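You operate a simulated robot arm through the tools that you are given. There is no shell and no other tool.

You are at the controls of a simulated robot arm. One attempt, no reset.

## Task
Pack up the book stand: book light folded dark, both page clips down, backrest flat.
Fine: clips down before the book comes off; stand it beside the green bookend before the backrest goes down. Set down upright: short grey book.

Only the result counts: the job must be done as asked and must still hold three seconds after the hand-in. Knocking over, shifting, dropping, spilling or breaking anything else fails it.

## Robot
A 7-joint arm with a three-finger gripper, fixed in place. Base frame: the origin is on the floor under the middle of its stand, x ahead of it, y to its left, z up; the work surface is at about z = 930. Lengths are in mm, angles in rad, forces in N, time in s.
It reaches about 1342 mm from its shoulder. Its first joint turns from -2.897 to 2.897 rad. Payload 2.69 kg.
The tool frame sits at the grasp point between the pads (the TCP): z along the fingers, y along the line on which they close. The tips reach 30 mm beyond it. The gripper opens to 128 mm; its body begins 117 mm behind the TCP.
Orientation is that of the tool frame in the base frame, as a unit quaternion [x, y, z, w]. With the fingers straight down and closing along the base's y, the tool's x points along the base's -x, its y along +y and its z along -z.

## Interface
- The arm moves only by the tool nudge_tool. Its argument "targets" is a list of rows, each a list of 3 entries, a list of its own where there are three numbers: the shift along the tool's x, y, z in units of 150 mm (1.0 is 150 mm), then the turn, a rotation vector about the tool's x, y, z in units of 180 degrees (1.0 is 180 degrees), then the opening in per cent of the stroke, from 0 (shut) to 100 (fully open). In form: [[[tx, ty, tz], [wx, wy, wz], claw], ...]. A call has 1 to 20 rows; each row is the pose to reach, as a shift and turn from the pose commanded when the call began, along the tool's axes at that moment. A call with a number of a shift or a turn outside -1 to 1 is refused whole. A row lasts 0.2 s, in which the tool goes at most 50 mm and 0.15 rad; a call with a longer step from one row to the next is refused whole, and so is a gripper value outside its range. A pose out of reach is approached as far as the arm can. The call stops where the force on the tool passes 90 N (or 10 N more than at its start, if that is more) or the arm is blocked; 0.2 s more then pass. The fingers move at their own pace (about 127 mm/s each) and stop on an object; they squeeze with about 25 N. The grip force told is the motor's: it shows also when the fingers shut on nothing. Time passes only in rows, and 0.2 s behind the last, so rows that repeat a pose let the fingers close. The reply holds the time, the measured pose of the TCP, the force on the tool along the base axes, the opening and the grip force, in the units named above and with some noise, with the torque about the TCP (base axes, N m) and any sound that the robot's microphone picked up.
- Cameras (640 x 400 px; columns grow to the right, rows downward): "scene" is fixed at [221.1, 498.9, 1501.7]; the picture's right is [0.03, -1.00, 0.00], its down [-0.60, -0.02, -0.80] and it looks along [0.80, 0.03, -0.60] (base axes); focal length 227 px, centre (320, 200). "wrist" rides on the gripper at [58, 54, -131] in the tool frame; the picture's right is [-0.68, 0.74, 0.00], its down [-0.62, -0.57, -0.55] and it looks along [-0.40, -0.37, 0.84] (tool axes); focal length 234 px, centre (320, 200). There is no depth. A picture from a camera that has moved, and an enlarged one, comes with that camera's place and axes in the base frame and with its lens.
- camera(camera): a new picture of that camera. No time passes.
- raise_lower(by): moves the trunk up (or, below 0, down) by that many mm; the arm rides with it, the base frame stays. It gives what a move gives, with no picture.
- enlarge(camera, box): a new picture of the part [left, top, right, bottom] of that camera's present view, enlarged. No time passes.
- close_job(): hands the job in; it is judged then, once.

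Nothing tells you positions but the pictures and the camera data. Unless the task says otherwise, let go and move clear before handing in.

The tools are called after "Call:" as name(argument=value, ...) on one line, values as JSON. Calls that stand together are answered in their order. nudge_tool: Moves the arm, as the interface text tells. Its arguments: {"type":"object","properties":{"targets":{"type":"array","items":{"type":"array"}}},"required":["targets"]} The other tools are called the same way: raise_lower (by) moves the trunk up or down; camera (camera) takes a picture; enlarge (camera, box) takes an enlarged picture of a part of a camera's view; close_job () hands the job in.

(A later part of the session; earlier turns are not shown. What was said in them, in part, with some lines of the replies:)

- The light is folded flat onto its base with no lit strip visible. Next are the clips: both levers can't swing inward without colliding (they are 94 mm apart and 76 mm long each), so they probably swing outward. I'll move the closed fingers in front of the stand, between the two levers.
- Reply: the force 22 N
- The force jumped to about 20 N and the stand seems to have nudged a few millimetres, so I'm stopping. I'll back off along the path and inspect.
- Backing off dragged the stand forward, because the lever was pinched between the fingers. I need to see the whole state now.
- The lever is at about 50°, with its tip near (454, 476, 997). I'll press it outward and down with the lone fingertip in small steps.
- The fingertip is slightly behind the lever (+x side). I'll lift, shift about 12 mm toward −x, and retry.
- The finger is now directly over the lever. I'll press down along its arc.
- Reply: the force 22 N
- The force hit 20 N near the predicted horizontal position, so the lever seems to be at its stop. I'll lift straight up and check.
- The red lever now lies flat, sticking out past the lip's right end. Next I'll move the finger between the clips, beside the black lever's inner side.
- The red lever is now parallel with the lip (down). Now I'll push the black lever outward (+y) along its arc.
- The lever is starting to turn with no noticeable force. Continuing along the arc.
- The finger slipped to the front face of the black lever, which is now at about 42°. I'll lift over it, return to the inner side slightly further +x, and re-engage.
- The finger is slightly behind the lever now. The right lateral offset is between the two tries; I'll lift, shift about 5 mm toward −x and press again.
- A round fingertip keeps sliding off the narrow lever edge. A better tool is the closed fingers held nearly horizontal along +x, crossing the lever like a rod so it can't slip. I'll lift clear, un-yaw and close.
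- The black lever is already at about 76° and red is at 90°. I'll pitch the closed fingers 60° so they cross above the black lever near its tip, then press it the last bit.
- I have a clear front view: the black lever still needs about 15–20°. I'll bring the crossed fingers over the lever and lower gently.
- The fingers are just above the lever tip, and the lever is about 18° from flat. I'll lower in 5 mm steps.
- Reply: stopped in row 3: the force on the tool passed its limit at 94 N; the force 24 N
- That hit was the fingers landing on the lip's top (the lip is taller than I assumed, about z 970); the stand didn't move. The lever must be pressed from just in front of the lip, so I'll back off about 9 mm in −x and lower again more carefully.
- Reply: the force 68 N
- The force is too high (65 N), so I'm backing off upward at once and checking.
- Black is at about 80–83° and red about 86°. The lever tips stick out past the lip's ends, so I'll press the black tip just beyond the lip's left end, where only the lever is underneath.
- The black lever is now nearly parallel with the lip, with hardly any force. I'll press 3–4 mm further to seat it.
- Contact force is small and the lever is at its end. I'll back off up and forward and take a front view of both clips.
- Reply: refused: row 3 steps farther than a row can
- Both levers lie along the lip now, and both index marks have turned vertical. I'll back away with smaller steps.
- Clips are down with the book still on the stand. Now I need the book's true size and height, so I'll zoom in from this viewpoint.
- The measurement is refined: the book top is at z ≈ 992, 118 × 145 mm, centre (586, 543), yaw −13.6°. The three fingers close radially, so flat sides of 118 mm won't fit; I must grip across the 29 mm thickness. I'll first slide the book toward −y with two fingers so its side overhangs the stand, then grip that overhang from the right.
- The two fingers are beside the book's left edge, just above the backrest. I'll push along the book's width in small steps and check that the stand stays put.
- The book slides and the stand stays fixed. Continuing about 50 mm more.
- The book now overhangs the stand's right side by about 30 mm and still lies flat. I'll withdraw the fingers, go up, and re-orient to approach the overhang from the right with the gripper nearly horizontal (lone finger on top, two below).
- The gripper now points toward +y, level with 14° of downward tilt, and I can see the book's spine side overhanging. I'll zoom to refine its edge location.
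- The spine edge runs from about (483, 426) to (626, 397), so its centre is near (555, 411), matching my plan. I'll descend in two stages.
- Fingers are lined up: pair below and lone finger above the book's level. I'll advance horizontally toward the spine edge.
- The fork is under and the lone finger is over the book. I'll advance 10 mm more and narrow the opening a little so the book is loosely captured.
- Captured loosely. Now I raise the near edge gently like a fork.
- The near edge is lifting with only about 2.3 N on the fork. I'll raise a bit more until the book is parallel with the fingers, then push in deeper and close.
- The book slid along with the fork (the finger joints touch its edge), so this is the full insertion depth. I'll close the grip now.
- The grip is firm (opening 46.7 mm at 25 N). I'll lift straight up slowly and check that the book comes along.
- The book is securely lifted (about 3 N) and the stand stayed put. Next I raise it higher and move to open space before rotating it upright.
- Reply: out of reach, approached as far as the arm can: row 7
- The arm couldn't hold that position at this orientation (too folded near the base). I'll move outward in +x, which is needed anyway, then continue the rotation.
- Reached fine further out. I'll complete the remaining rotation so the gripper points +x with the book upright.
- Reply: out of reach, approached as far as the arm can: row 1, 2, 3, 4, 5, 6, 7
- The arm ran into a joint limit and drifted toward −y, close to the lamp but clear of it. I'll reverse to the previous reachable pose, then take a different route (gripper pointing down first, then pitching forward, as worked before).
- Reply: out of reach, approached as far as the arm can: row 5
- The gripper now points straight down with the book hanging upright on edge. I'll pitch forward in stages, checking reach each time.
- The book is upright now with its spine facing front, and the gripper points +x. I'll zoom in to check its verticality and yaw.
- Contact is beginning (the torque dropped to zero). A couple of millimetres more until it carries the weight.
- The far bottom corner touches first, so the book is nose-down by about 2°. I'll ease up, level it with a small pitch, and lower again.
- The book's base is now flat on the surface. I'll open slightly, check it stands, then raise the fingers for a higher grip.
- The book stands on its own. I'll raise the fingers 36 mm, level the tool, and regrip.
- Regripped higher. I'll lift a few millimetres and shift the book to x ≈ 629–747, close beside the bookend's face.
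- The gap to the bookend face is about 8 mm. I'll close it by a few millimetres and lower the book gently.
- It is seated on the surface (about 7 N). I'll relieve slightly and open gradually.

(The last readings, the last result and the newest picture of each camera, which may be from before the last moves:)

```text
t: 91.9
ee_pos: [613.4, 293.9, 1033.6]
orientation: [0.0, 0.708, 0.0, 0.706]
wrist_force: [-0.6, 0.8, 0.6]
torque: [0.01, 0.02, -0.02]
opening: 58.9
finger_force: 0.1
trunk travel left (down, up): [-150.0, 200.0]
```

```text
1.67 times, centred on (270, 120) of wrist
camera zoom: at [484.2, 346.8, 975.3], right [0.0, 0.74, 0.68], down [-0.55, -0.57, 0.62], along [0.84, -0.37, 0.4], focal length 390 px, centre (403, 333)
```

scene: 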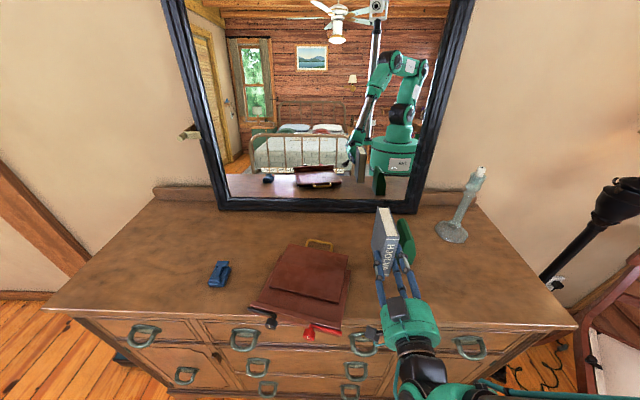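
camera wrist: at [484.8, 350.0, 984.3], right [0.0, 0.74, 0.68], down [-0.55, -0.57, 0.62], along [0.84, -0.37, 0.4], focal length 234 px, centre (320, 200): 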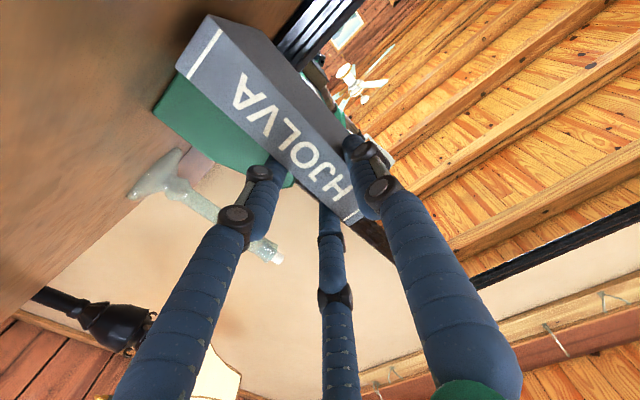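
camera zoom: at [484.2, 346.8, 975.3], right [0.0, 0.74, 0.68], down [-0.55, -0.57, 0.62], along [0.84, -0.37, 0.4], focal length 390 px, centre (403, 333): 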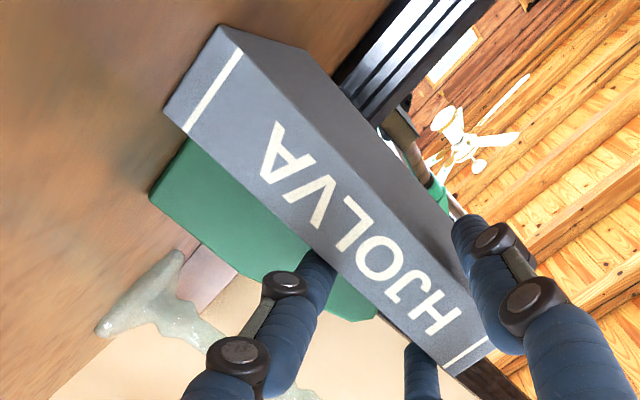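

The book stands on its own beside the bookend. I'll withdraw the fingers straight back slowly.

Call:
nudge_tool(targets=[[[0, 0.0, -0.03], [0, 0, 0], 47], [[0, 0.0, -0.08], [0, 0, 0], 48], [[0, 0, -0.16], [0, 0, 0], 50], [[0, 0, -0.3], [0, 0, 0], 50], [[0, 0, -0.5], [0, 0, 0], 50], [[-0.2, 0, -0.7], [0, 0, 0], 50], [[-0.45, 0, -0.8], [0, 0, 0], 50]])

Call:
camera(camera="scene")

Call:
enlarge(camera="scene", box=[365, 190, 445, 290])

```text
t: 93.5
ee_pos: [493.2, 293.6, 1101.8]
orientation: [-0.001, 0.709, 0.0, 0.705]
wrist_force: [0.7, -0.5, -1.3]
torque: [0.01, -0.06, 0.0]
opening: 64.0
finger_force: 0.0
trunk travel left (down, up): [-150.0, 200.0]
```

```text
taken
```

scene: 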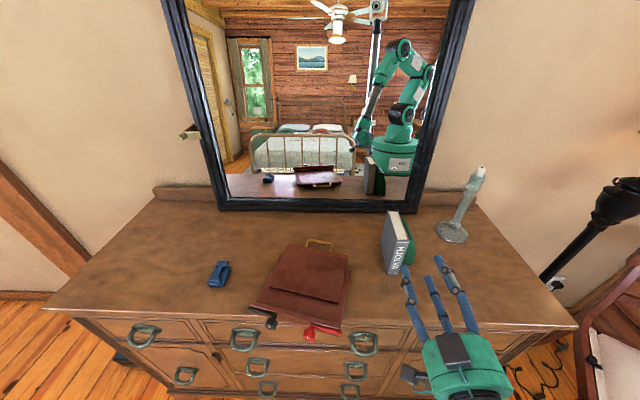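

```text
4.00 times, centred on (405, 240) of scene
camera zoom: at [221.1, 498.9, 1501.7], right [0.03, -1.0, 0.0], down [-0.6, -0.02, -0.8], along [0.8, 0.03, -0.6], focal length 908 px, centre (-20, 40)
```

zoom: 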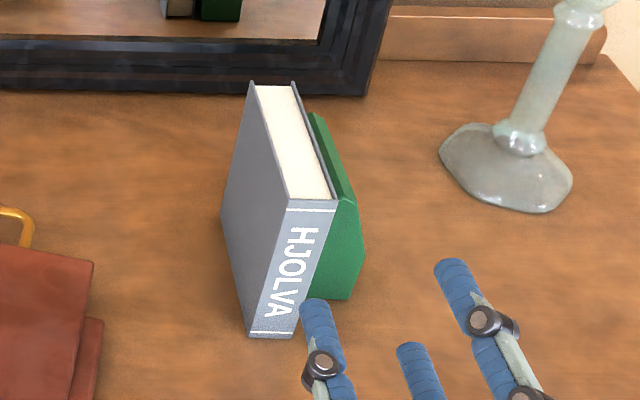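

The book is placed upright beside the bookend. Remaining: put the stand back where it was, and cycle the backrest (it went down before the book was placed, so I'd like it to go down last). First I return the gripper to pointing down and look at the handle from above.

Call:
nudge_tool(targets=[[[-0.15, 0.1, 0], [0, 0.03, 0], 50], [[-0.3, 0.2, 0], [0, 0.07, 0], 50], [[-0.42, 0.35, 0.05], [0, 0.115, 0], 50], [[-0.52, 0.5, 0.12], [0, 0.16, 0], 50], [[-0.56, 0.62, 0.22], [0, 0.205, 0], 50], [[-0.6, 0.7, 0.32], [0, 0.25, 0], 50], [[-0.62, 0.77, 0.42], [0, 0.295, 0], 50], [[-0.62, 0.82, 0.52], [0, 0.34, 0], 50], [[-0.62, 0.84, 0.6], [0, 0.385, 0], 50], [[-0.62, 0.84, 0.68], [0, 0.43, 0], 50], [[-0.62, 0.84, 0.74], [0, 0.47, 0], 50], [[-0.62, 0.84, 0.78], [0, 0.5, 0], 50]])

Call:
camera(camera="wrist")

Call:
camera(camera="scene")

```text
t: 96.1
ee_pos: [612.7, 419.2, 1193.3]
orientation: [0.001, 1.0, 0.001, -0.002]
wrist_force: [-0.8, -0.2, -0.2]
torque: [0.02, -0.01, -0.01]
opening: 64.1
finger_force: 0.0
trunk travel left (down, up): [-150.0, 200.0]
```

```text
taken
camera wrist: at [555.7, 472.2, 1325.2], right [0.68, 0.74, 0.0], down [0.62, -0.57, 0.55], along [0.4, -0.37, -0.84], focal length 234 px, centre (320, 200)
```

wrist: 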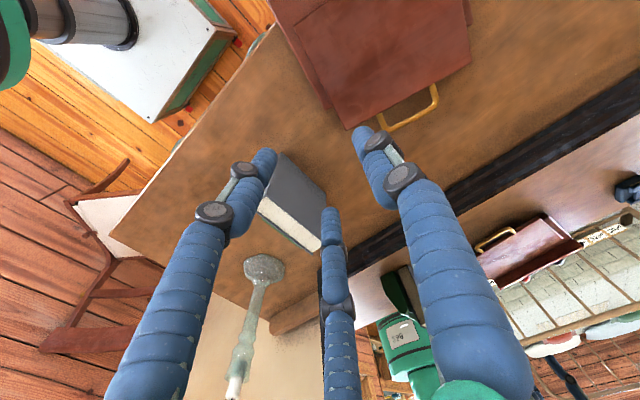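

```text
taken
```

scene: 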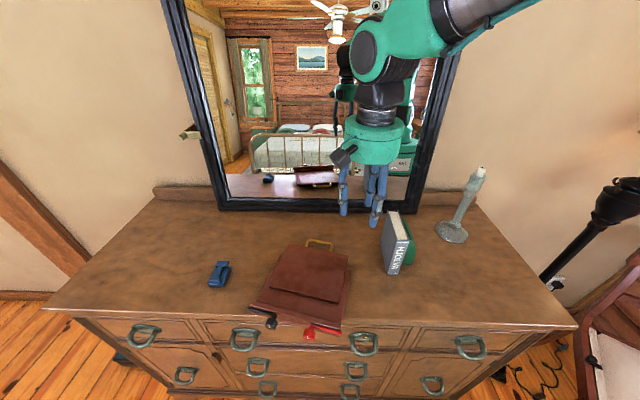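

Call:
nudge_tool(targets=[[[0, 0.25, 0], [0, 0, 0], 50], [[0, 0.5, 0], [0, 0, 0], 50], [[0, 0.75, 0], [0, 0, 0], 50], [[0, 0.97, 0.05], [0, 0, 0], 50]])

Call:
camera(camera="wrist")

Call:
enlarge(camera="wrist", box=[200, 0, 480, 220])

Call:
enlarge(camera="scene", box=[240, 230, 360, 345])

```text
t: 97.1
ee_pos: [610.8, 564.8, 1186.7]
orientation: [-0.001, 1.0, 0.0, -0.002]
wrist_force: [0.1, -1.0, 0.5]
torque: [0.02, -0.01, -0.02]
opening: 64.1
finger_force: 0.1
trunk travel left (down, up): [-150.0, 200.0]
```

```text
taken
camera wrist: at [554.0, 617.6, 1318.4], right [0.68, 0.74, 0.0], down [0.62, -0.57, 0.55], along [0.4, -0.37, -0.84], focal length 234 px, centre (320, 200)
```

wrist: 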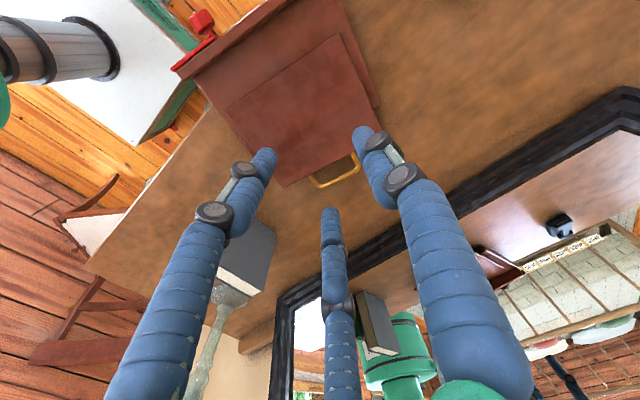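

```text
1.82 times, centred on (340, 110) of wrist
camera zoom: at [554.0, 617.6, 1318.4], right [0.68, 0.74, 0.0], down [0.62, -0.57, 0.55], along [0.4, -0.37, -0.84], focal length 426 px, centre (284, 364)
```

zoom: 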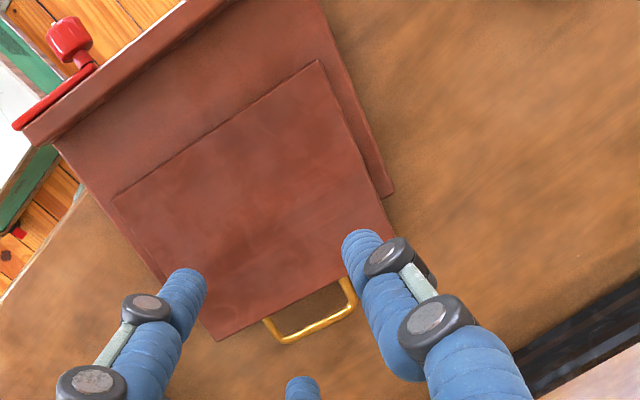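

```text
3.48 times, centred on (300, 288) of scene
camera zoom: at [221.1, 498.9, 1501.7], right [0.03, -1.0, 0.0], down [-0.6, -0.02, -0.8], along [0.8, 0.03, -0.6], focal length 790 px, centre (390, -104)
```

zoom: 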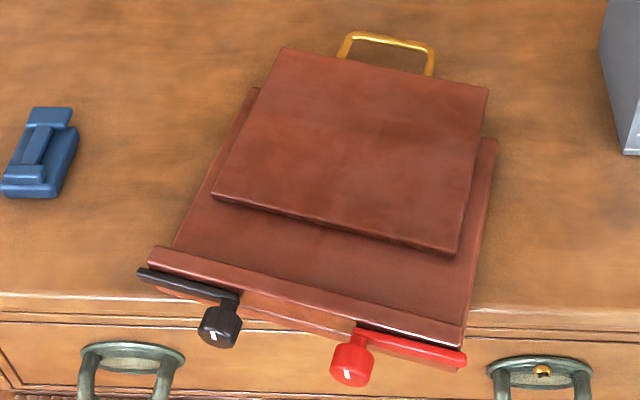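

From above: the backrest lies flat, the handle bar centre is at about (712, 515, 958), and the stand's yaw is −14°. I'll go over the handle with the gripper yawed so it can close on the bar.

Call:
nudge_tool(targets=[[[-0.05, -0.02, 0.0], [0, 0, 0.0445], 40], [[-0.1, -0.05, 0.05], [0, 0, 0.089], 40], [[-0.15, -0.07, 0.1], [0, 0, 0.1335], 36], [[-0.2, -0.1, 0.15], [0, 0, 0.178], 36], [[-0.25, -0.12, 0.2], [0, 0, 0.2225], 36], [[-0.3, -0.15, 0.25], [0, 0, 0.267], 36], [[-0.35, -0.17, 0.3], [0, 0, 0.3115], 36], [[-0.4, -0.2, 0.35], [0, 0, 0.356], 36], [[-0.45, -0.22, 0.4], [0, 0, 0.4005], 36], [[-0.5, -0.25, 0.45], [0, 0, 0.445], 36], [[-0.55, -0.27, 0.5], [0, 0, 0.4895], 36], [[-0.6, -0.3, 0.55], [0, 0, 0.534], 36], [[-0.638, -0.322, 0.6], [0, 0, 0.579], 36]])

Call:
camera(camera="wrist")

Call:
camera(camera="scene")

```text
t: 99.9
ee_pos: [706.7, 517.8, 1096.5]
orientation: [0.79, 0.613, -0.001, 0.0]
wrist_force: [0.3, 1.4, -0.4]
torque: [-0.03, 0.0, 0.02]
opening: 46.3
finger_force: 0.1
trunk travel left (down, up): [-150.0, 200.0]
```

```text
taken
camera wrist: at [775.5, 559.3, 1226.8], right [0.55, -0.84, 0.0], down [-0.7, -0.46, 0.55], along [-0.46, -0.3, -0.84], focal length 234 px, centre (320, 200)
```

wrist: 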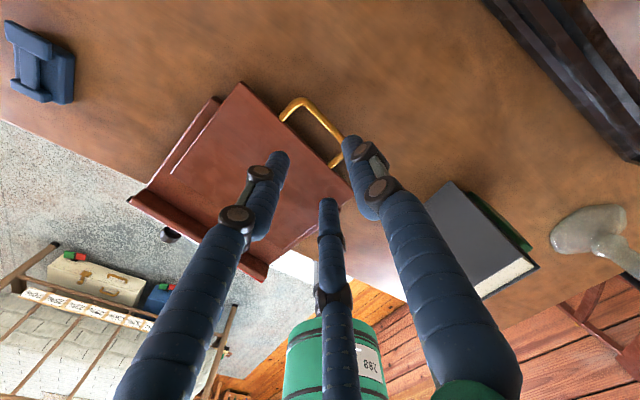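

```text
taken
```

scene: 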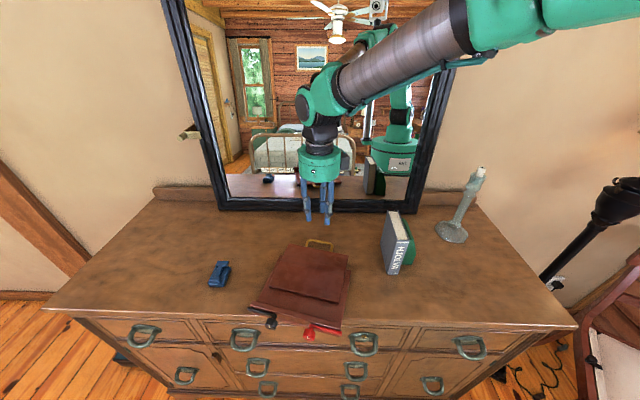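

Call:
enlarge(camera="wrist", box=[220, 60, 420, 240])

```text
2.22 times, centred on (320, 150) of wrist
camera zoom: at [775.5, 559.3, 1226.8], right [0.55, -0.84, 0.0], down [-0.7, -0.46, 0.55], along [-0.46, -0.3, -0.84], focal length 520 px, centre (320, 311)
```

zoom: 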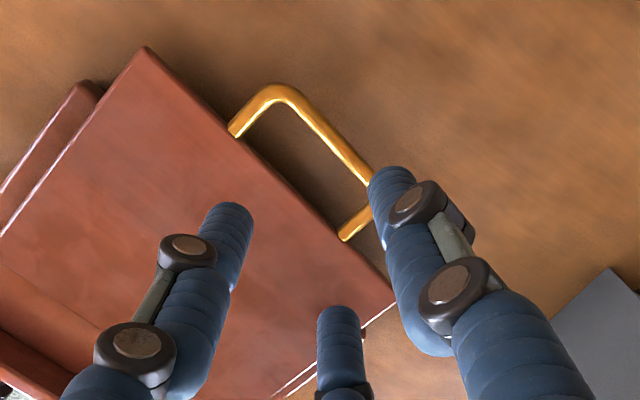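

The bar centre triangulates to (716, 513, 949). I'll narrow the opening so two fingers fit inside the handle loop and descend part-way to check alignment.

Call:
nudge_tool(targets=[[[-0.016, 0.035, 0.15], [0, 0, 0], 25], [[-0.016, 0.035, 0.35], [0, 0, 0], 25], [[-0.016, 0.035, 0.55], [0, 0, 0], 25], [[-0.016, 0.035, 0.66], [0, 0, 0], 25]])

Call:
enlarge(camera="wrist", box=[220, 60, 420, 240])

Call:
enlarge(camera="scene", box=[280, 200, 370, 280])

```text
t: 100.9
ee_pos: [711.2, 512.8, 996.7]
orientation: [0.79, 0.614, -0.001, -0.002]
wrist_force: [0.9, -0.4, 0.2]
torque: [-0.02, 0.03, -0.01]
opening: 32.0
finger_force: 0.1
trunk travel left (down, up): [-150.0, 200.0]
```

```text
2.22 times, centred on (320, 150) of wrist
camera zoom: at [779.6, 555.5, 1128.2], right [0.55, -0.84, 0.0], down [-0.7, -0.46, 0.55], along [-0.46, -0.3, -0.83], focal length 520 px, centre (320, 311)
```

zoom: 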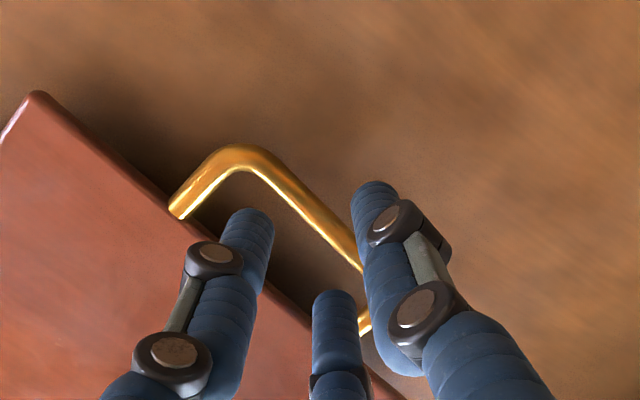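

```text
5.00 times, centred on (325, 240) of scene
camera zoom: at [221.1, 498.9, 1501.7], right [0.03, -1.0, 0.0], down [-0.6, -0.02, -0.8], along [0.8, 0.03, -0.6], focal length 1135 px, centre (295, 0)
```

zoom: 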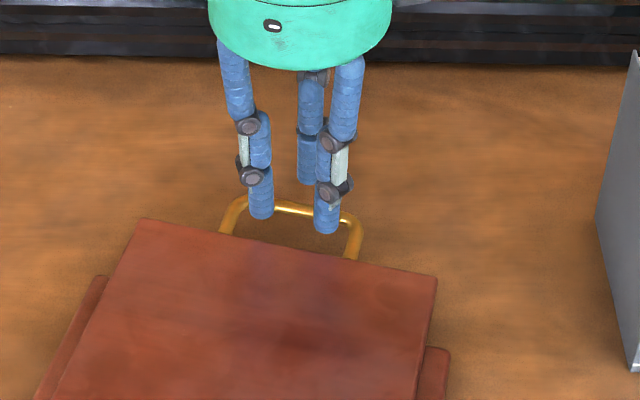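

Alignment looks right: two fingers inside the loop, one outside. I'll descend the rest carefully and close on the bar.

Call:
nudge_tool(targets=[[[0, 0, 0.07], [0, 0, 0], 25], [[0, 0, 0.13], [0, 0, 0], 25], [[0, 0, 0.185], [0, 0, 0], 25]])

Call:
enlarge(camera="wrist", box=[220, 60, 420, 240])

```text
t: 101.7
ee_pos: [711.5, 512.8, 970.6]
orientation: [0.789, 0.614, 0.0, -0.001]
wrist_force: [-0.3, -0.7, -0.4]
torque: [-0.02, -0.02, 0.02]
opening: 31.7
finger_force: 0.0
trunk travel left (down, up): [-150.0, 200.0]
```

```text
2.22 times, centred on (320, 150) of wrist
camera zoom: at [779.1, 555.9, 1101.0], right [0.55, -0.84, 0.0], down [-0.7, -0.46, 0.55], along [-0.46, -0.3, -0.84], focal length 520 px, centre (320, 311)
```

zoom: 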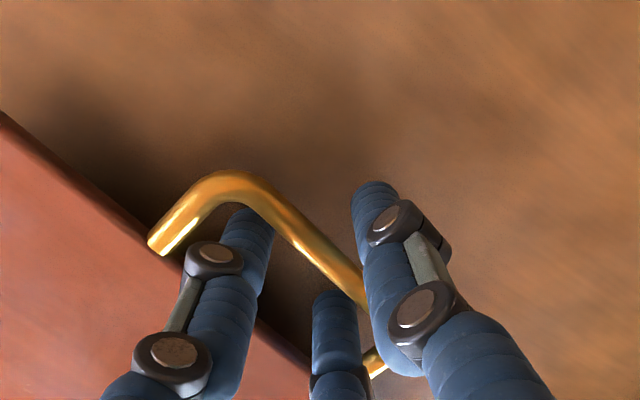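

Call:
nudge_tool(targets=[[[0, 0, 0], [0, 0, 0], 15], [[0, 0, 0], [0, 0, 0], 0], [[0, 0, 0], [0, 0, 0], 0]])

Call:
enlarge(camera="wrist", box=[220, 60, 420, 240])

```text
t: 102.5
ee_pos: [711.4, 513.0, 969.7]
orientation: [0.79, 0.614, 0.0, -0.002]
wrist_force: [7.6, -2.0, -0.9]
torque: [0.14, -0.11, 0.34]
opening: 16.0
finger_force: 24.8
trunk travel left (down, up): [-150.0, 200.0]
```

```text
2.22 times, centred on (320, 150) of wrist
camera zoom: at [779.7, 555.6, 1100.9], right [0.55, -0.84, 0.0], down [-0.7, -0.46, 0.55], along [-0.46, -0.3, -0.84], focal length 520 px, centre (320, 311)
```

zoom: 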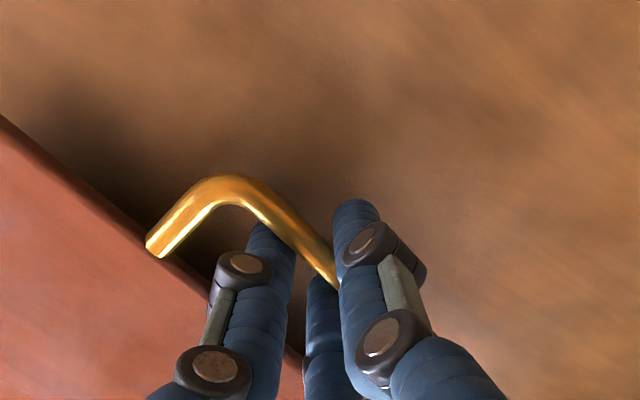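

The bar is gripped (16 mm). I'll try lifting the backrest along its arc a little and watch forces and the stand.

Call:
nudge_tool(targets=[[[0, -0.003, -0.075], [0, 0, 0], 0], [[0, -0.01, -0.153], [0, 0, 0], 0], [[0, -0.04, -0.304], [0, 0, 0], 0]])

Call:
enlarge(camera="scene", box=[240, 195, 380, 345])

```text
t: 103.3
ee_pos: [705.1, 514.3, 1015.7]
orientation: [0.79, 0.613, -0.001, -0.001]
wrist_force: [-0.4, -4.8, 1.1]
torque: [0.68, -0.08, 0.37]
opening: 16.0
finger_force: 25.2
trunk travel left (down, up): [-150.0, 200.0]
```

```text
2.67 times, centred on (310, 270) of scene
camera zoom: at [221.1, 498.9, 1501.7], right [0.03, -1.0, 0.0], down [-0.6, -0.02, -0.8], along [0.8, 0.03, -0.6], focal length 605 px, centre (347, 13)
```

zoom: 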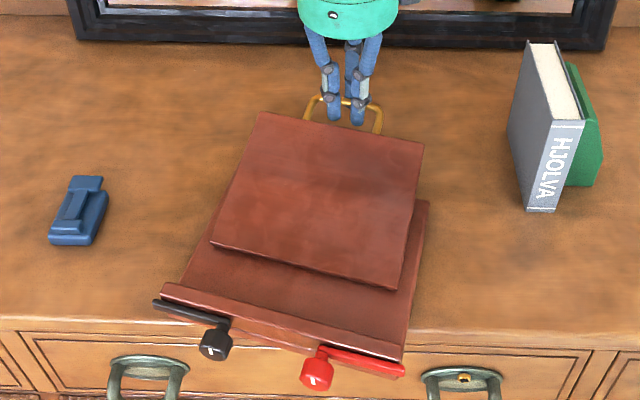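

It lifts smoothly with small forces and the stand stays. Continuing up the arc to about 60°.

Call:
nudge_tool(targets=[[[0, -0.049, -0.145], [0, 0, 0], 0], [[0, -0.117, -0.283], [0, 0, 0], 0], [[0, -0.203, -0.41], [0, 0, 0], 0], [[0, -0.303, -0.526], [0, 0, 0], 0], [[0, -0.419, -0.627], [0, 0, 0], 0], [[0, -0.547, -0.712], [0, 0, 0], 0]])

Call:
enlarge(camera="scene", box=[240, 195, 380, 345])

```text
t: 104.7
ee_pos: [624.9, 534.1, 1124.5]
orientation: [0.79, 0.614, 0.002, -0.001]
wrist_force: [12.1, -15.1, 27.0]
torque: [-0.06, -0.29, 0.31]
opening: 15.9
finger_force: 24.9
trunk travel left (down, up): [-150.0, 200.0]
```

```text
2.67 times, centred on (310, 270) of scene
camera zoom: at [221.1, 498.9, 1501.7], right [0.03, -1.0, 0.0], down [-0.6, -0.02, -0.8], along [0.8, 0.03, -0.6], focal length 605 px, centre (347, 13)
```

zoom: 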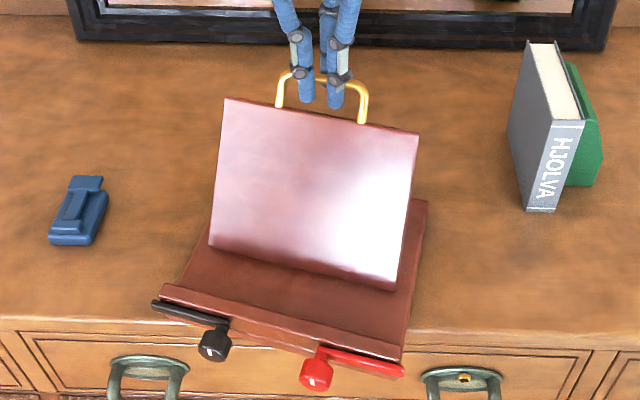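

The backrest is up about 60° and the stand hasn't moved; the actual radius is a bit larger than I assumed. I'll ease up a few millimetres and continue to about 80°.

Call:
nudge_tool(targets=[[[0, -0.027, -0.045], [0, 0, 0], 0], [[0, -0.1, -0.078], [0, 0, 0], 0], [[0, -0.171, -0.106], [0, 0, 0], 0], [[0, -0.25, -0.133], [0, 0, 0], 0], [[0, -0.323, -0.155], [0, 0, 0], 0], [[0, -0.4, -0.173], [0, 0, 0], 0]])

Call:
enlarge(camera="scene", box=[240, 195, 380, 345])

```text
t: 106.1
ee_pos: [565.8, 548.9, 1147.6]
orientation: [0.79, 0.614, -0.001, -0.002]
wrist_force: [-1.8, -12.5, 10.6]
torque: [-0.24, 0.02, 0.22]
opening: 15.5
finger_force: 24.9
trunk travel left (down, up): [-150.0, 200.0]
```

```text
2.67 times, centred on (310, 270) of scene
camera zoom: at [221.1, 498.9, 1501.7], right [0.03, -1.0, 0.0], down [-0.6, -0.02, -0.8], along [0.8, 0.03, -0.6], focal length 605 px, centre (347, 13)
```

zoom: 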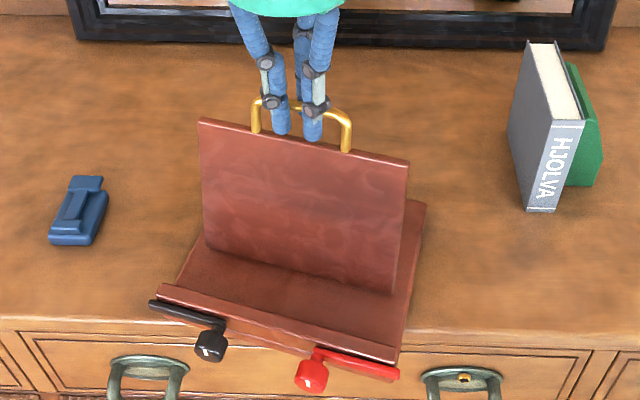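

The backrest is upright again. Now I lower it back down along the same arc, still gripping the handle.

Call:
nudge_tool(targets=[[[0, 0.1, 0.02], [0, 0, 0], 0], [[0, 0.192, 0.053], [0, 0, 0], 0], [[0, 0.29, 0.095], [0, 0, 0], 0], [[0, 0.386, 0.143], [0, 0, 0], 0], [[0, 0.475, 0.203], [0, 0, 0], 0], [[0, 0.561, 0.266], [0, 0, 0], 0], [[0, 0.64, 0.34], [0, 0, 0], 0], [[0, 0.713, 0.417], [0, 0, 0], 0]])

Call:
enlarge(camera="scene", box=[240, 195, 380, 345])

```text
t: 107.9
ee_pos: [671.9, 524.9, 1084.1]
orientation: [0.789, 0.614, -0.001, -0.001]
wrist_force: [-2.0, 1.6, 0.3]
torque: [-0.36, 0.04, 0.14]
opening: 15.8
finger_force: 24.9
trunk travel left (down, up): [-150.0, 200.0]
```

```text
2.67 times, centred on (310, 270) of scene
camera zoom: at [221.1, 498.9, 1501.7], right [0.03, -1.0, 0.0], down [-0.6, -0.02, -0.8], along [0.8, 0.03, -0.6], focal length 605 px, centre (347, 13)
```

zoom: 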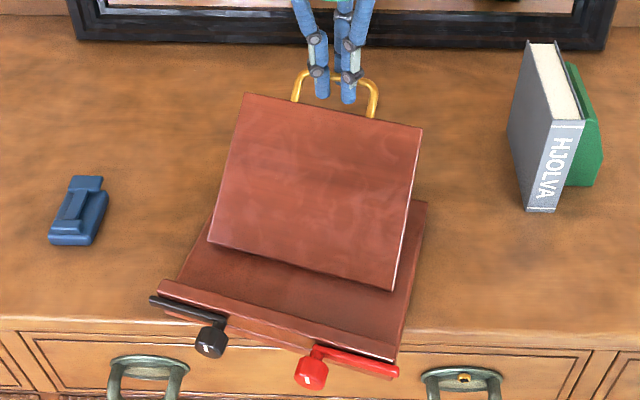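

Call:
nudge_tool(targets=[[[0, 0.065, 0.085], [0, 0, 0], 0], [[0, 0.123, 0.175], [0, 0, 0], 0], [[0, 0.172, 0.27], [0, 0, 0], 0], [[0, 0.213, 0.369], [0, 0, 0], 0], [[0, 0.245, 0.47], [0, 0, 0], 0], [[0, 0.268, 0.575], [0, 0, 0], 0], [[0, 0.28, 0.66], [0, 0, 0], 0], [[0, 0.285, 0.72], [0, 0, 0], 0]])

Call:
enlarge(camera="scene", box=[240, 195, 380, 345])

```text
t: 109.7
ee_pos: [713.4, 513.0, 977.7]
orientation: [0.789, 0.614, 0.0, -0.001]
wrist_force: [-5.5, -0.2, -0.2]
torque: [-0.24, 0.16, 0.07]
opening: 15.6
finger_force: 25.3
trunk travel left (down, up): [-150.0, 200.0]
```

```text
2.67 times, centred on (310, 270) of scene
camera zoom: at [221.1, 498.9, 1501.7], right [0.03, -1.0, 0.0], down [-0.6, -0.02, -0.8], along [0.8, 0.03, -0.6], focal length 605 px, centre (347, 13)
```

zoom: 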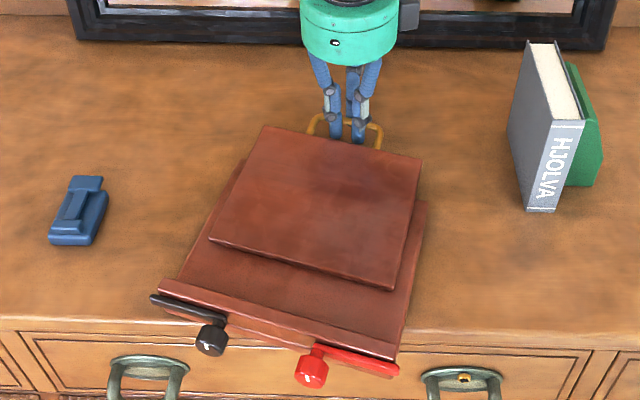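

Call:
nudge_tool(targets=[[[0, 0.0, 0.015], [0, 0, 0], 0], [[0, 0.0, 0.03], [0, 0, 0], 0]])

```text
t: 110.3
ee_pos: [713.1, 512.9, 972.6]
orientation: [0.789, 0.614, 0.0, 0.0]
wrist_force: [-5.0, 0.0, -0.3]
torque: [0.17, 0.06, 0.07]
opening: 15.7
finger_force: 24.7
trunk travel left (down, up): [-150.0, 200.0]
```

Call:
nudge_tool(targets=[[[0, 0.0, 0.013], [0, 0, 0], 0], [[0, 0.0, 0.025], [0, 0, 0], 0]])

Call:
enlarge(camera="wrist", box=[160, 60, 420, 260])

Call:
enlarge(camera="scene", box=[260, 145, 380, 205])

```text
t: 110.9
ee_pos: [712.9, 513.8, 970.5]
orientation: [0.789, 0.614, 0.0, -0.002]
wrist_force: [-7.5, -2.1, 11.7]
torque: [-0.4, 0.17, 0.09]
opening: 15.5
finger_force: 24.6
trunk travel left (down, up): [-150.0, 200.0]
```

```text
2.00 times, centred on (290, 160) of wrist
camera zoom: at [780.7, 555.5, 1102.1], right [0.55, -0.84, 0.0], down [-0.7, -0.46, 0.55], along [-0.46, -0.3, -0.84], focal length 468 px, centre (380, 280)
```

zoom: 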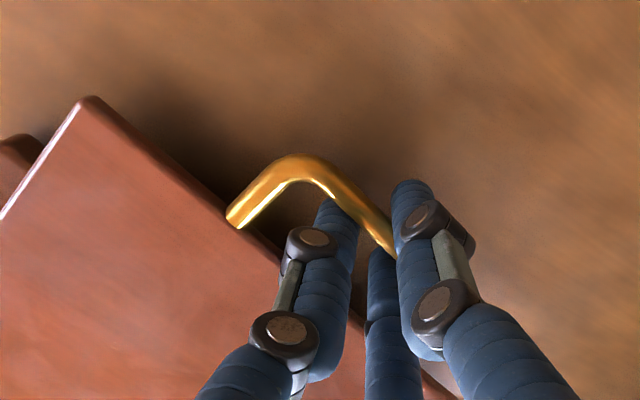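

```text
5.33 times, centred on (320, 175) of scene
camera zoom: at [221.1, 498.9, 1501.7], right [0.03, -1.0, 0.0], down [-0.6, -0.02, -0.8], along [0.8, 0.03, -0.6], focal length 1211 px, centre (320, 333)
```

zoom: 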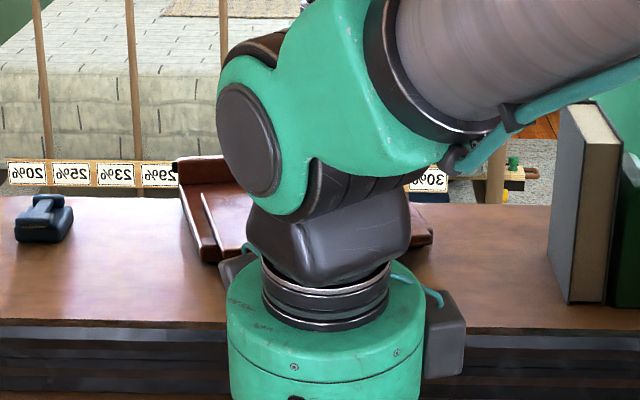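

The backrest is flat again (firm stop at about 12 N). While I still hold the handle, I'll drag the stand back to its original place, roughly +90 mm in x, +57 mm in y at the bar with a +12° turn, starting with a partial move to check it follows.

Call:
nudge_tool(targets=[[[0, 0, -0.01], [0, 0, 0], 0], [[0.065, 0.061, -0.01], [0, 0, -0.0085], 0], [[0.13, 0.122, -0.01], [0, 0, -0.017], 0], [[0.195, 0.183, -0.01], [0, 0, -0.0254], 0]])

Call:
enlarge(camera="scene", box=[240, 195, 380, 345])

```text
t: 111.9
ee_pos: [747.7, 534.6, 970.1]
orientation: [0.764, 0.645, 0.0, -0.002]
wrist_force: [-4.1, -1.3, 4.7]
torque: [-0.37, 0.08, 0.41]
opening: 15.6
finger_force: 25.4
trunk travel left (down, up): [-150.0, 200.0]
```

```text
2.67 times, centred on (310, 270) of scene
camera zoom: at [221.1, 498.9, 1501.7], right [0.03, -1.0, 0.0], down [-0.6, -0.02, -0.8], along [0.8, 0.03, -0.6], focal length 605 px, centre (347, 13)
```

zoom: 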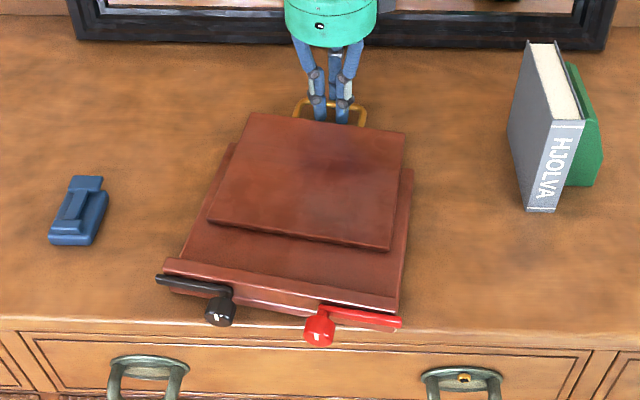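

It follows smoothly. I'll continue three quarters of the remaining way, then compare to the initial picture.

Call:
nudge_tool(targets=[[[0.076, 0.081, 0], [0, 0, -0.0106], 0], [[0.152, 0.161, 0], [0, 0, -0.0212], 0], [[0.227, 0.242, 0], [0, 0, -0.0318], 0]])

Call:
enlarge(camera="scene", box=[240, 195, 360, 310])

```text
t: 112.7
ee_pos: [787.8, 562.6, 971.2]
orientation: [0.731, 0.683, 0.0, 0.0]
wrist_force: [-1.9, -0.2, 4.6]
torque: [-0.44, 0.0, 0.31]
opening: 15.7
finger_force: 24.9
trunk travel left (down, up): [-150.0, 200.0]
```

```text
3.48 times, centred on (300, 252) of scene
camera zoom: at [221.1, 498.9, 1501.7], right [0.03, -1.0, 0.0], down [-0.6, -0.02, -0.8], along [0.8, 0.03, -0.6], focal length 790 px, centre (390, 17)
```

zoom: 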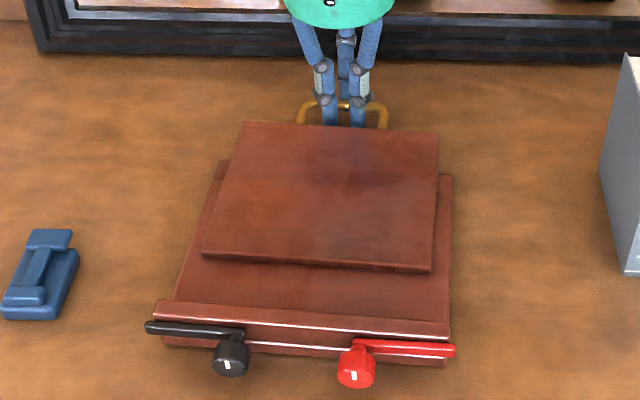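

Nearly there: the front needs about +14 mm in x and about +3° more. One more small correction.

Call:
nudge_tool(targets=[[[0.038, 0.045, 0], [0, 0, -0.008], 0], [[0.0757, 0.0904, 0], [0, 0, -0.0161], 0]])

Call:
enlarge(camera="scene", box=[240, 195, 360, 310])

```text
t: 113.3
ee_pos: [802.1, 572.7, 971.6]
orientation: [0.713, 0.701, 0.001, -0.001]
wrist_force: [-4.7, -1.7, 5.5]
torque: [-0.31, 0.0, 0.3]
opening: 15.7
finger_force: 25.2
trunk travel left (down, up): [-150.0, 200.0]
```

```text
3.48 times, centred on (300, 252) of scene
camera zoom: at [221.1, 498.9, 1501.7], right [0.03, -1.0, 0.0], down [-0.6, -0.02, -0.8], along [0.8, 0.03, -0.6], focal length 790 px, centre (390, 17)
```

zoom: 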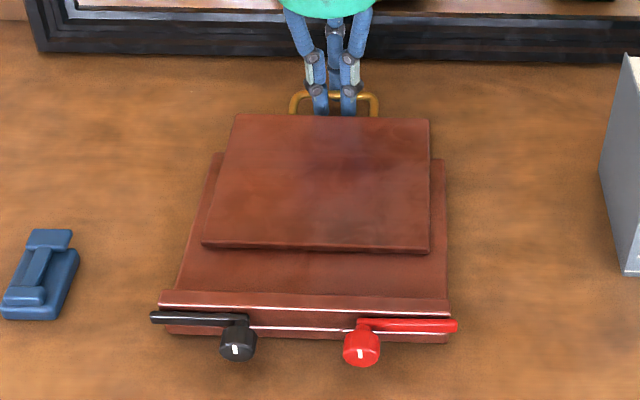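

It now matches the initial picture within a few pixels. One last tiny tweak, then I'll release the handle.

Call:
nudge_tool(targets=[[[0.018, 0.009, 0], [0, 0, -0.0036], 0], [[0.02, 0.01, 0], [0, 0, -0.004], 0]])

Call:
enlarge(camera="scene", box=[240, 195, 360, 310])

```text
t: 113.9
ee_pos: [803.4, 575.1, 971.7]
orientation: [0.709, 0.705, 0.0, -0.001]
wrist_force: [-4.9, -9.7, 10.0]
torque: [-0.31, -0.03, 0.19]
opening: 15.4
finger_force: 24.6
trunk travel left (down, up): [-150.0, 200.0]
```

```text
3.48 times, centred on (300, 252) of scene
camera zoom: at [221.1, 498.9, 1501.7], right [0.03, -1.0, 0.0], down [-0.6, -0.02, -0.8], along [0.8, 0.03, -0.6], focal length 790 px, centre (390, 17)
```

zoom: 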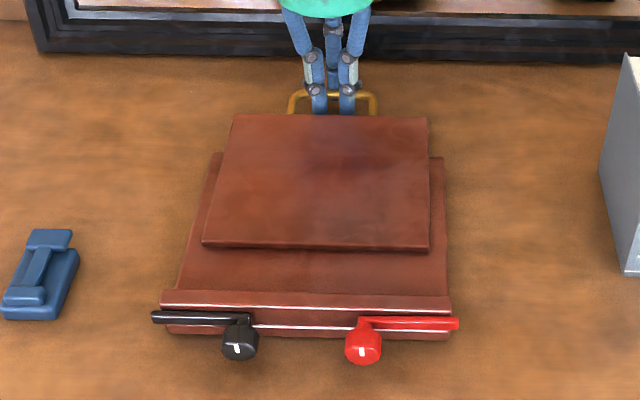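

The stand now matches its original outline within about 1–2 mm. I'll open the fingers and lift away from the handle.

Call:
nudge_tool(targets=[[[0, 0, 0], [0, 0, 0], 14], [[0, 0, 0], [0, 0, 0], 20], [[0, 0, 0], [0, 0, 0], 25], [[0, 0, -0.05], [0, 0, 0], 25], [[0, 0, -0.2], [0, 0, 0], 25], [[0, 0, -0.45], [0, 0, 0], 25], [[0, 0, -0.75], [0, 0, 0], 25]])

Call:
enlarge(camera="scene", box=[240, 195, 360, 310])

Call:
camera(camera="wrist")

```text
t: 115.5
ee_pos: [803.6, 575.8, 1082.8]
orientation: [0.709, 0.705, -0.001, -0.001]
wrist_force: [0.0, -0.3, -0.4]
torque: [0.05, -0.01, 0.0]
opening: 32.0
finger_force: 0.0
trunk travel left (down, up): [-150.0, 200.0]
```

```text
3.48 times, centred on (300, 252) of scene
camera zoom: at [221.1, 498.9, 1501.7], right [0.03, -1.0, 0.0], down [-0.6, -0.02, -0.8], along [0.8, 0.03, -0.6], focal length 790 px, centre (390, 17)
```

zoom: 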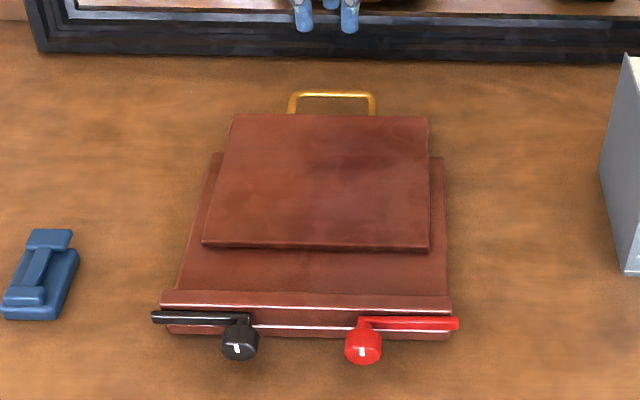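

```text
taken
camera wrist: at [859.6, 632.5, 1214.5], right [0.73, -0.68, 0.0], down [-0.57, -0.61, 0.55], along [-0.38, -0.4, -0.84], focal length 234 px, centre (320, 200)
```

wrist: 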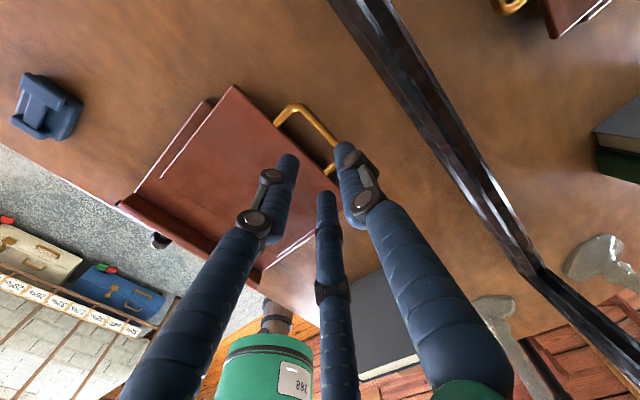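

The stand is back in place, with the backrest flat and both clips down. I'll inspect the light, clips and book closely from here.

Call:
enlarge(camera="wrist", box=[0, 60, 110, 150])

Call:
enlarge(camera="scene", box=[190, 240, 250, 300])

Call:
enlarge(camera="scene", box=[255, 270, 325, 315])

Call:
enlarge(camera="scene", box=[230, 140, 420, 210])

```text
4.44 times, centred on (55, 105) of wrist
camera zoom: at [859.6, 632.5, 1214.5], right [0.73, -0.68, 0.0], down [-0.57, -0.61, 0.55], along [-0.38, -0.4, -0.84], focal length 1041 px, centre (1498, 622)
```

zoom: 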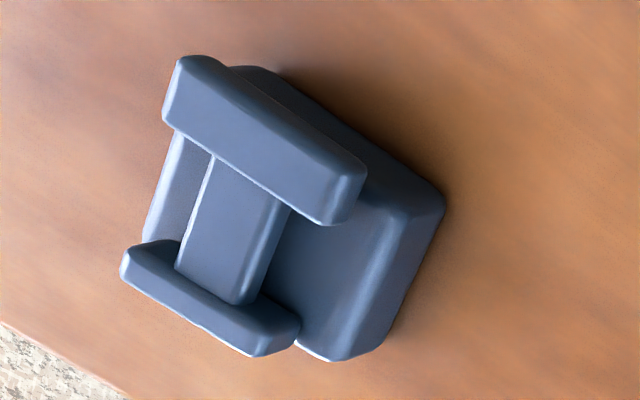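

```text
6.67 times, centred on (220, 270) of scene
camera zoom: at [221.1, 498.9, 1501.7], right [0.03, -1.0, 0.0], down [-0.6, -0.02, -0.8], along [0.8, 0.03, -0.6], focal length 1514 px, centre (987, -267)
```

zoom: 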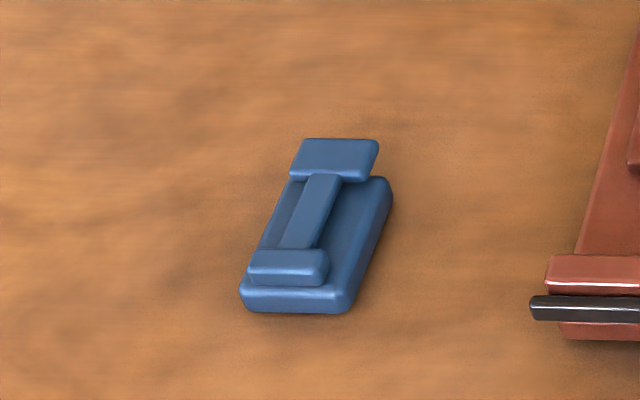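

```text
8.89 times, centred on (290, 292) of scene
camera zoom: at [221.1, 498.9, 1501.7], right [0.03, -1.0, 0.0], down [-0.6, -0.02, -0.8], along [0.8, 0.03, -0.6], focal length 2018 px, centre (587, -622)
```

zoom: 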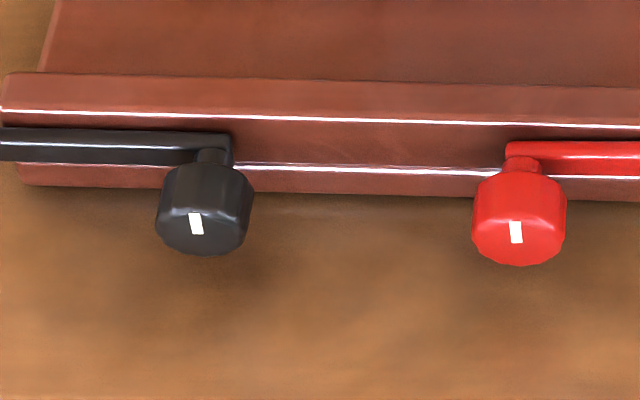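

```text
3.37 times, centred on (325, 175) of scene
camera zoom: at [221.1, 498.9, 1501.7], right [0.03, -1.0, 0.0], down [-0.6, -0.02, -0.8], along [0.8, 0.03, -0.6], focal length 765 px, centre (303, 284)
```

zoom: 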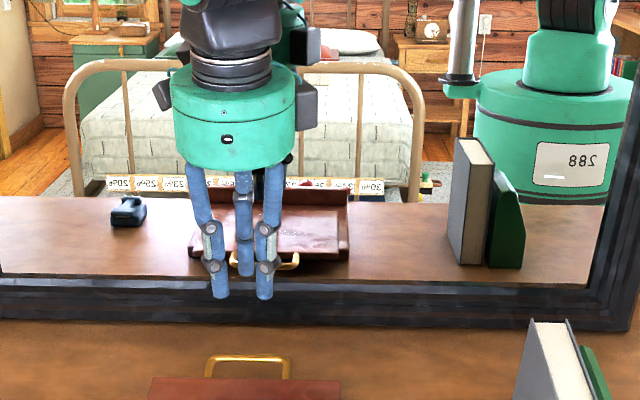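

Call:
enlarge(camera="scene", box=[255, 165, 283, 187])

Call:
enlarge(camera="scene", box=[265, 160, 345, 195])

```text
16.00 times, centred on (269, 176) of scene
camera zoom: at [221.1, 498.9, 1501.7], right [0.03, -1.0, 0.0], down [-0.6, -0.02, -0.8], along [0.8, 0.03, -0.6], focal length 3632 px, centre (1136, 584)
```

zoom: 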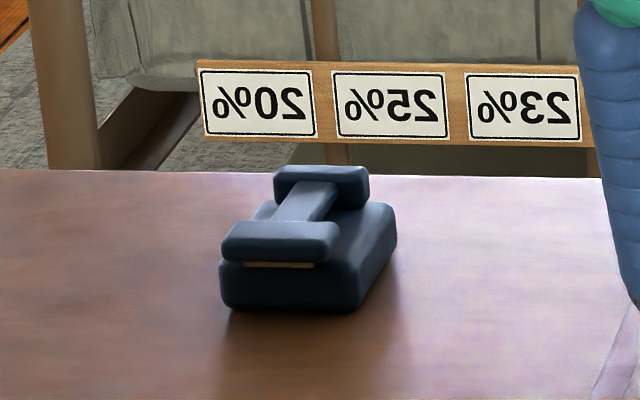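

```text
8.00 times, centred on (305, 178) of scene
camera zoom: at [221.1, 498.9, 1501.7], right [0.03, -1.0, 0.0], down [-0.6, -0.02, -0.8], along [0.8, 0.03, -0.6], focal length 1816 px, centre (440, 380)
```

zoom: 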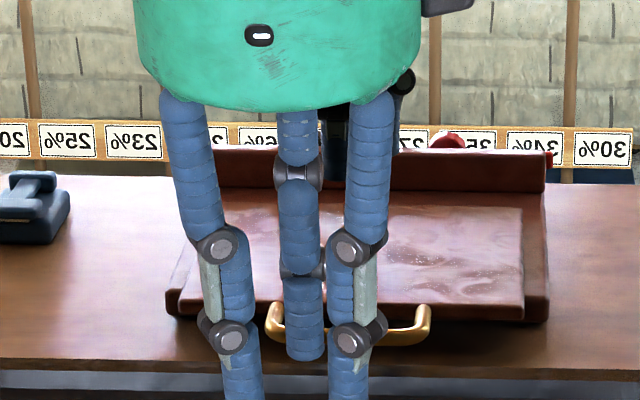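

The light is folded and its strip is unlit. I'll look more closely at the clip levers' angles before finishing.

Call:
enlarge(camera="scene", box=[295, 285, 333, 310])

Call:
enlarge(camera="scene", box=[262, 283, 300, 308])

```text
16.00 times, centred on (314, 298) of scene
camera zoom: at [221.1, 498.9, 1501.7], right [0.03, -1.0, 0.0], down [-0.6, -0.02, -0.8], along [0.8, 0.03, -0.6], focal length 3632 px, centre (416, -1360)
```

zoom: 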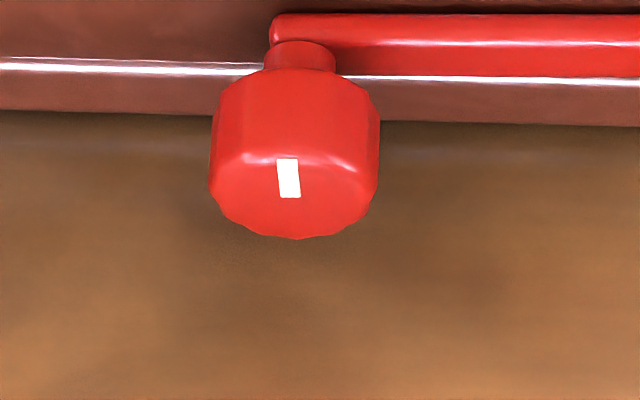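

```text
16.00 times, centred on (281, 296) of scene
camera zoom: at [221.1, 498.9, 1501.7], right [0.03, -1.0, 0.0], down [-0.6, -0.02, -0.8], along [0.8, 0.03, -0.6], focal length 3632 px, centre (944, -1328)
```

zoom: 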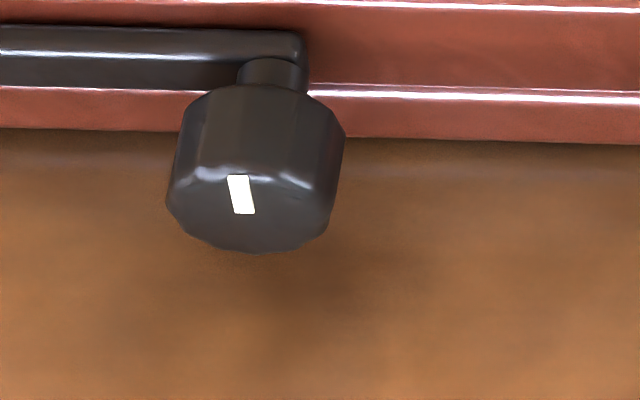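

Both levers are within about 2° of horizontal. I'll move the arm up and clear of everything, then do a last overall check.

Call:
nudge_tool(targets=[[[0, 0, -0.3], [0, 0, 0], 25], [[0, 0, -0.6], [0, 0, 0], 25], [[0, -0.1, -0.9], [0, 0, 0], 25], [[0, -0.4, -0.95], [0, 0, 0], 25], [[0, -0.7, -1.0], [0, 0, 0], 25], [[0, -1.0, -1.0], [0, 0, 0], 25]])

Call:
nudge_tool(targets=[[[0, -0.3, 0], [0, 0, 0], 25], [[0, -0.6, 0], [0, 0, 0], 25], [[0, -0.9, 0], [0, 0, 0], 25]])

Call:
camera(camera="scene")

Call:
camera(camera="wrist")

```text
t: 116.9
ee_pos: [653.7, 575.8, 1233.6]
orientation: [0.71, 0.705, 0.0, -0.002]
wrist_force: [0.9, -0.4, -0.3]
torque: [-0.03, 0.04, 0.0]
opening: 32.0
finger_force: 0.1
trunk travel left (down, up): [-150.0, 200.0]
```

```text
t: 117.7
ee_pos: [519.1, 577.2, 1233.3]
orientation: [0.709, 0.706, -0.001, -0.001]
wrist_force: [-1.3, 0.1, -0.8]
torque: [-0.04, 0.01, 0.01]
opening: 32.0
finger_force: 0.1
trunk travel left (down, up): [-150.0, 200.0]
```

```text
taken
```

scene: 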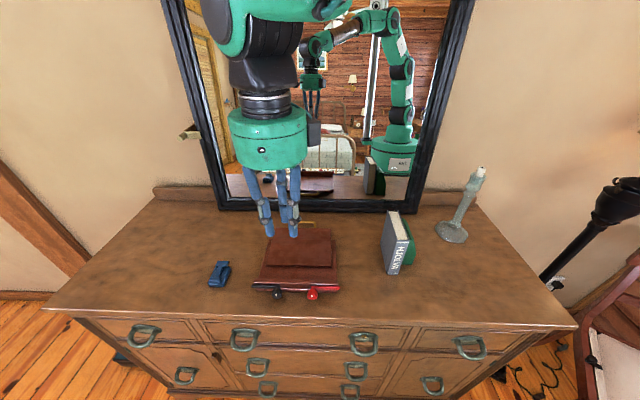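

```text
taken
camera wrist: at [574.8, 634.6, 1364.7], right [0.73, -0.68, 0.0], down [-0.57, -0.61, 0.55], along [-0.38, -0.4, -0.84], focal length 234 px, centre (320, 200)
```

wrist: 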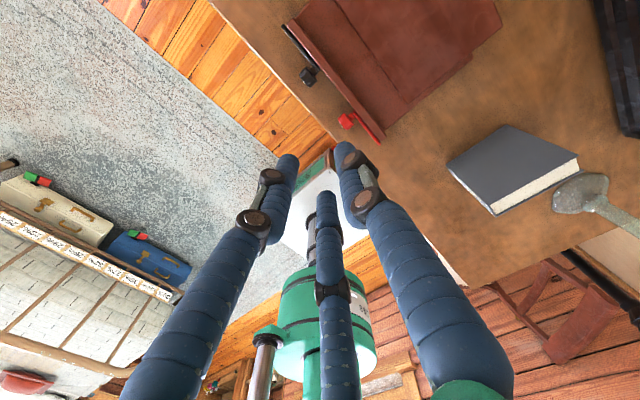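

Call:
enlarge(camera="scene", box=[370, 180, 470, 275])

Call:
enlarge(camera="scene", box=[180, 190, 480, 310])

```text
4.21 times, centred on (420, 228) of scene
camera zoom: at [221.1, 498.9, 1501.7], right [0.03, -1.0, 0.0], down [-0.6, -0.02, -0.8], along [0.8, 0.03, -0.6], focal length 956 px, centre (-101, 84)
```

zoom: 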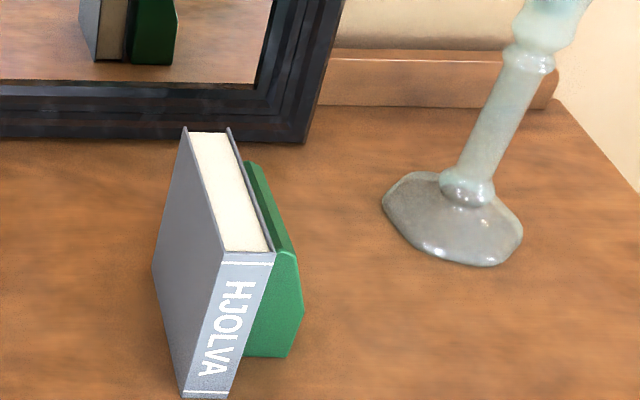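

```text
2.13 times, centred on (330, 250) of scene
camera zoom: at [221.1, 498.9, 1501.7], right [0.03, -1.0, 0.0], down [-0.6, -0.02, -0.8], along [0.8, 0.03, -0.6], focal length 484 px, centre (299, 93)
```

zoom: 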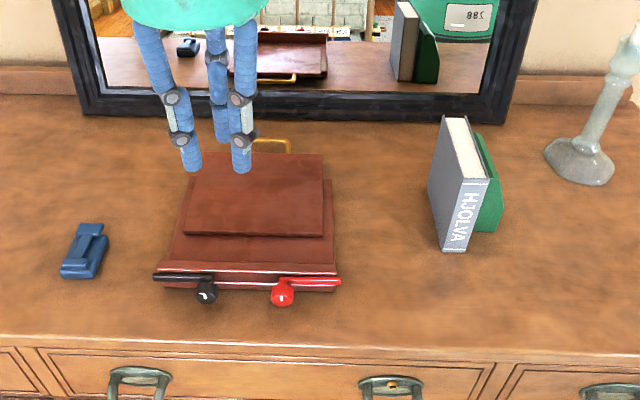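

The light is folded and dark, both clips are down and the backrest is flat. The stand is back within about 2 mm of where it started, and the grey book stands upright beside the bookend, which hasn't moved; neither has the lamp. The arm is clear, so I'm handing in.

Call:
close_job()

```text
The job is handed in.
```

I handed the job in with everything in the asked-for end state, but I dragged the book stand by accident partway through. The hand-in gave no verdict, so I don't know whether it passed.

**End state, from the last pictures:**
- **Light:** folded onto its base, with the strip unlit.
- **Clips:** both levers down, within about 2° of horizontal.
- **Backrest:** flat against its stop.
- **Book:** upright beside the green bookend, a few millimetres from its face.
- **Surroundings:** the bookend and lamp look unmoved.
- **Arm:** let go of everything and clear.

**What went wrong:**
- **Stand moved:** while I was pushing the red clip, its lever got pinched between the fingers. Backing off then dragged the stand about 80 mm forward and turned it about 15°. I later pulled it back by its handle, and its outline now matches the first picture within about 2 mm.
- **Order broken:** that same drag dropped the backrest with the book still on it, so it went down before the book was on the shelf. After placing the book I raised the backrest to about 80° and lowered it again, so its last move down came after the book was placed. If the first drop counts, the order was broken.
- **Hard contact:** pressing the black clip, I hit the stand's lip with about 94 N and then pressed with about 65 N. I saw no damage, and the 94 N hit did not move the stand.
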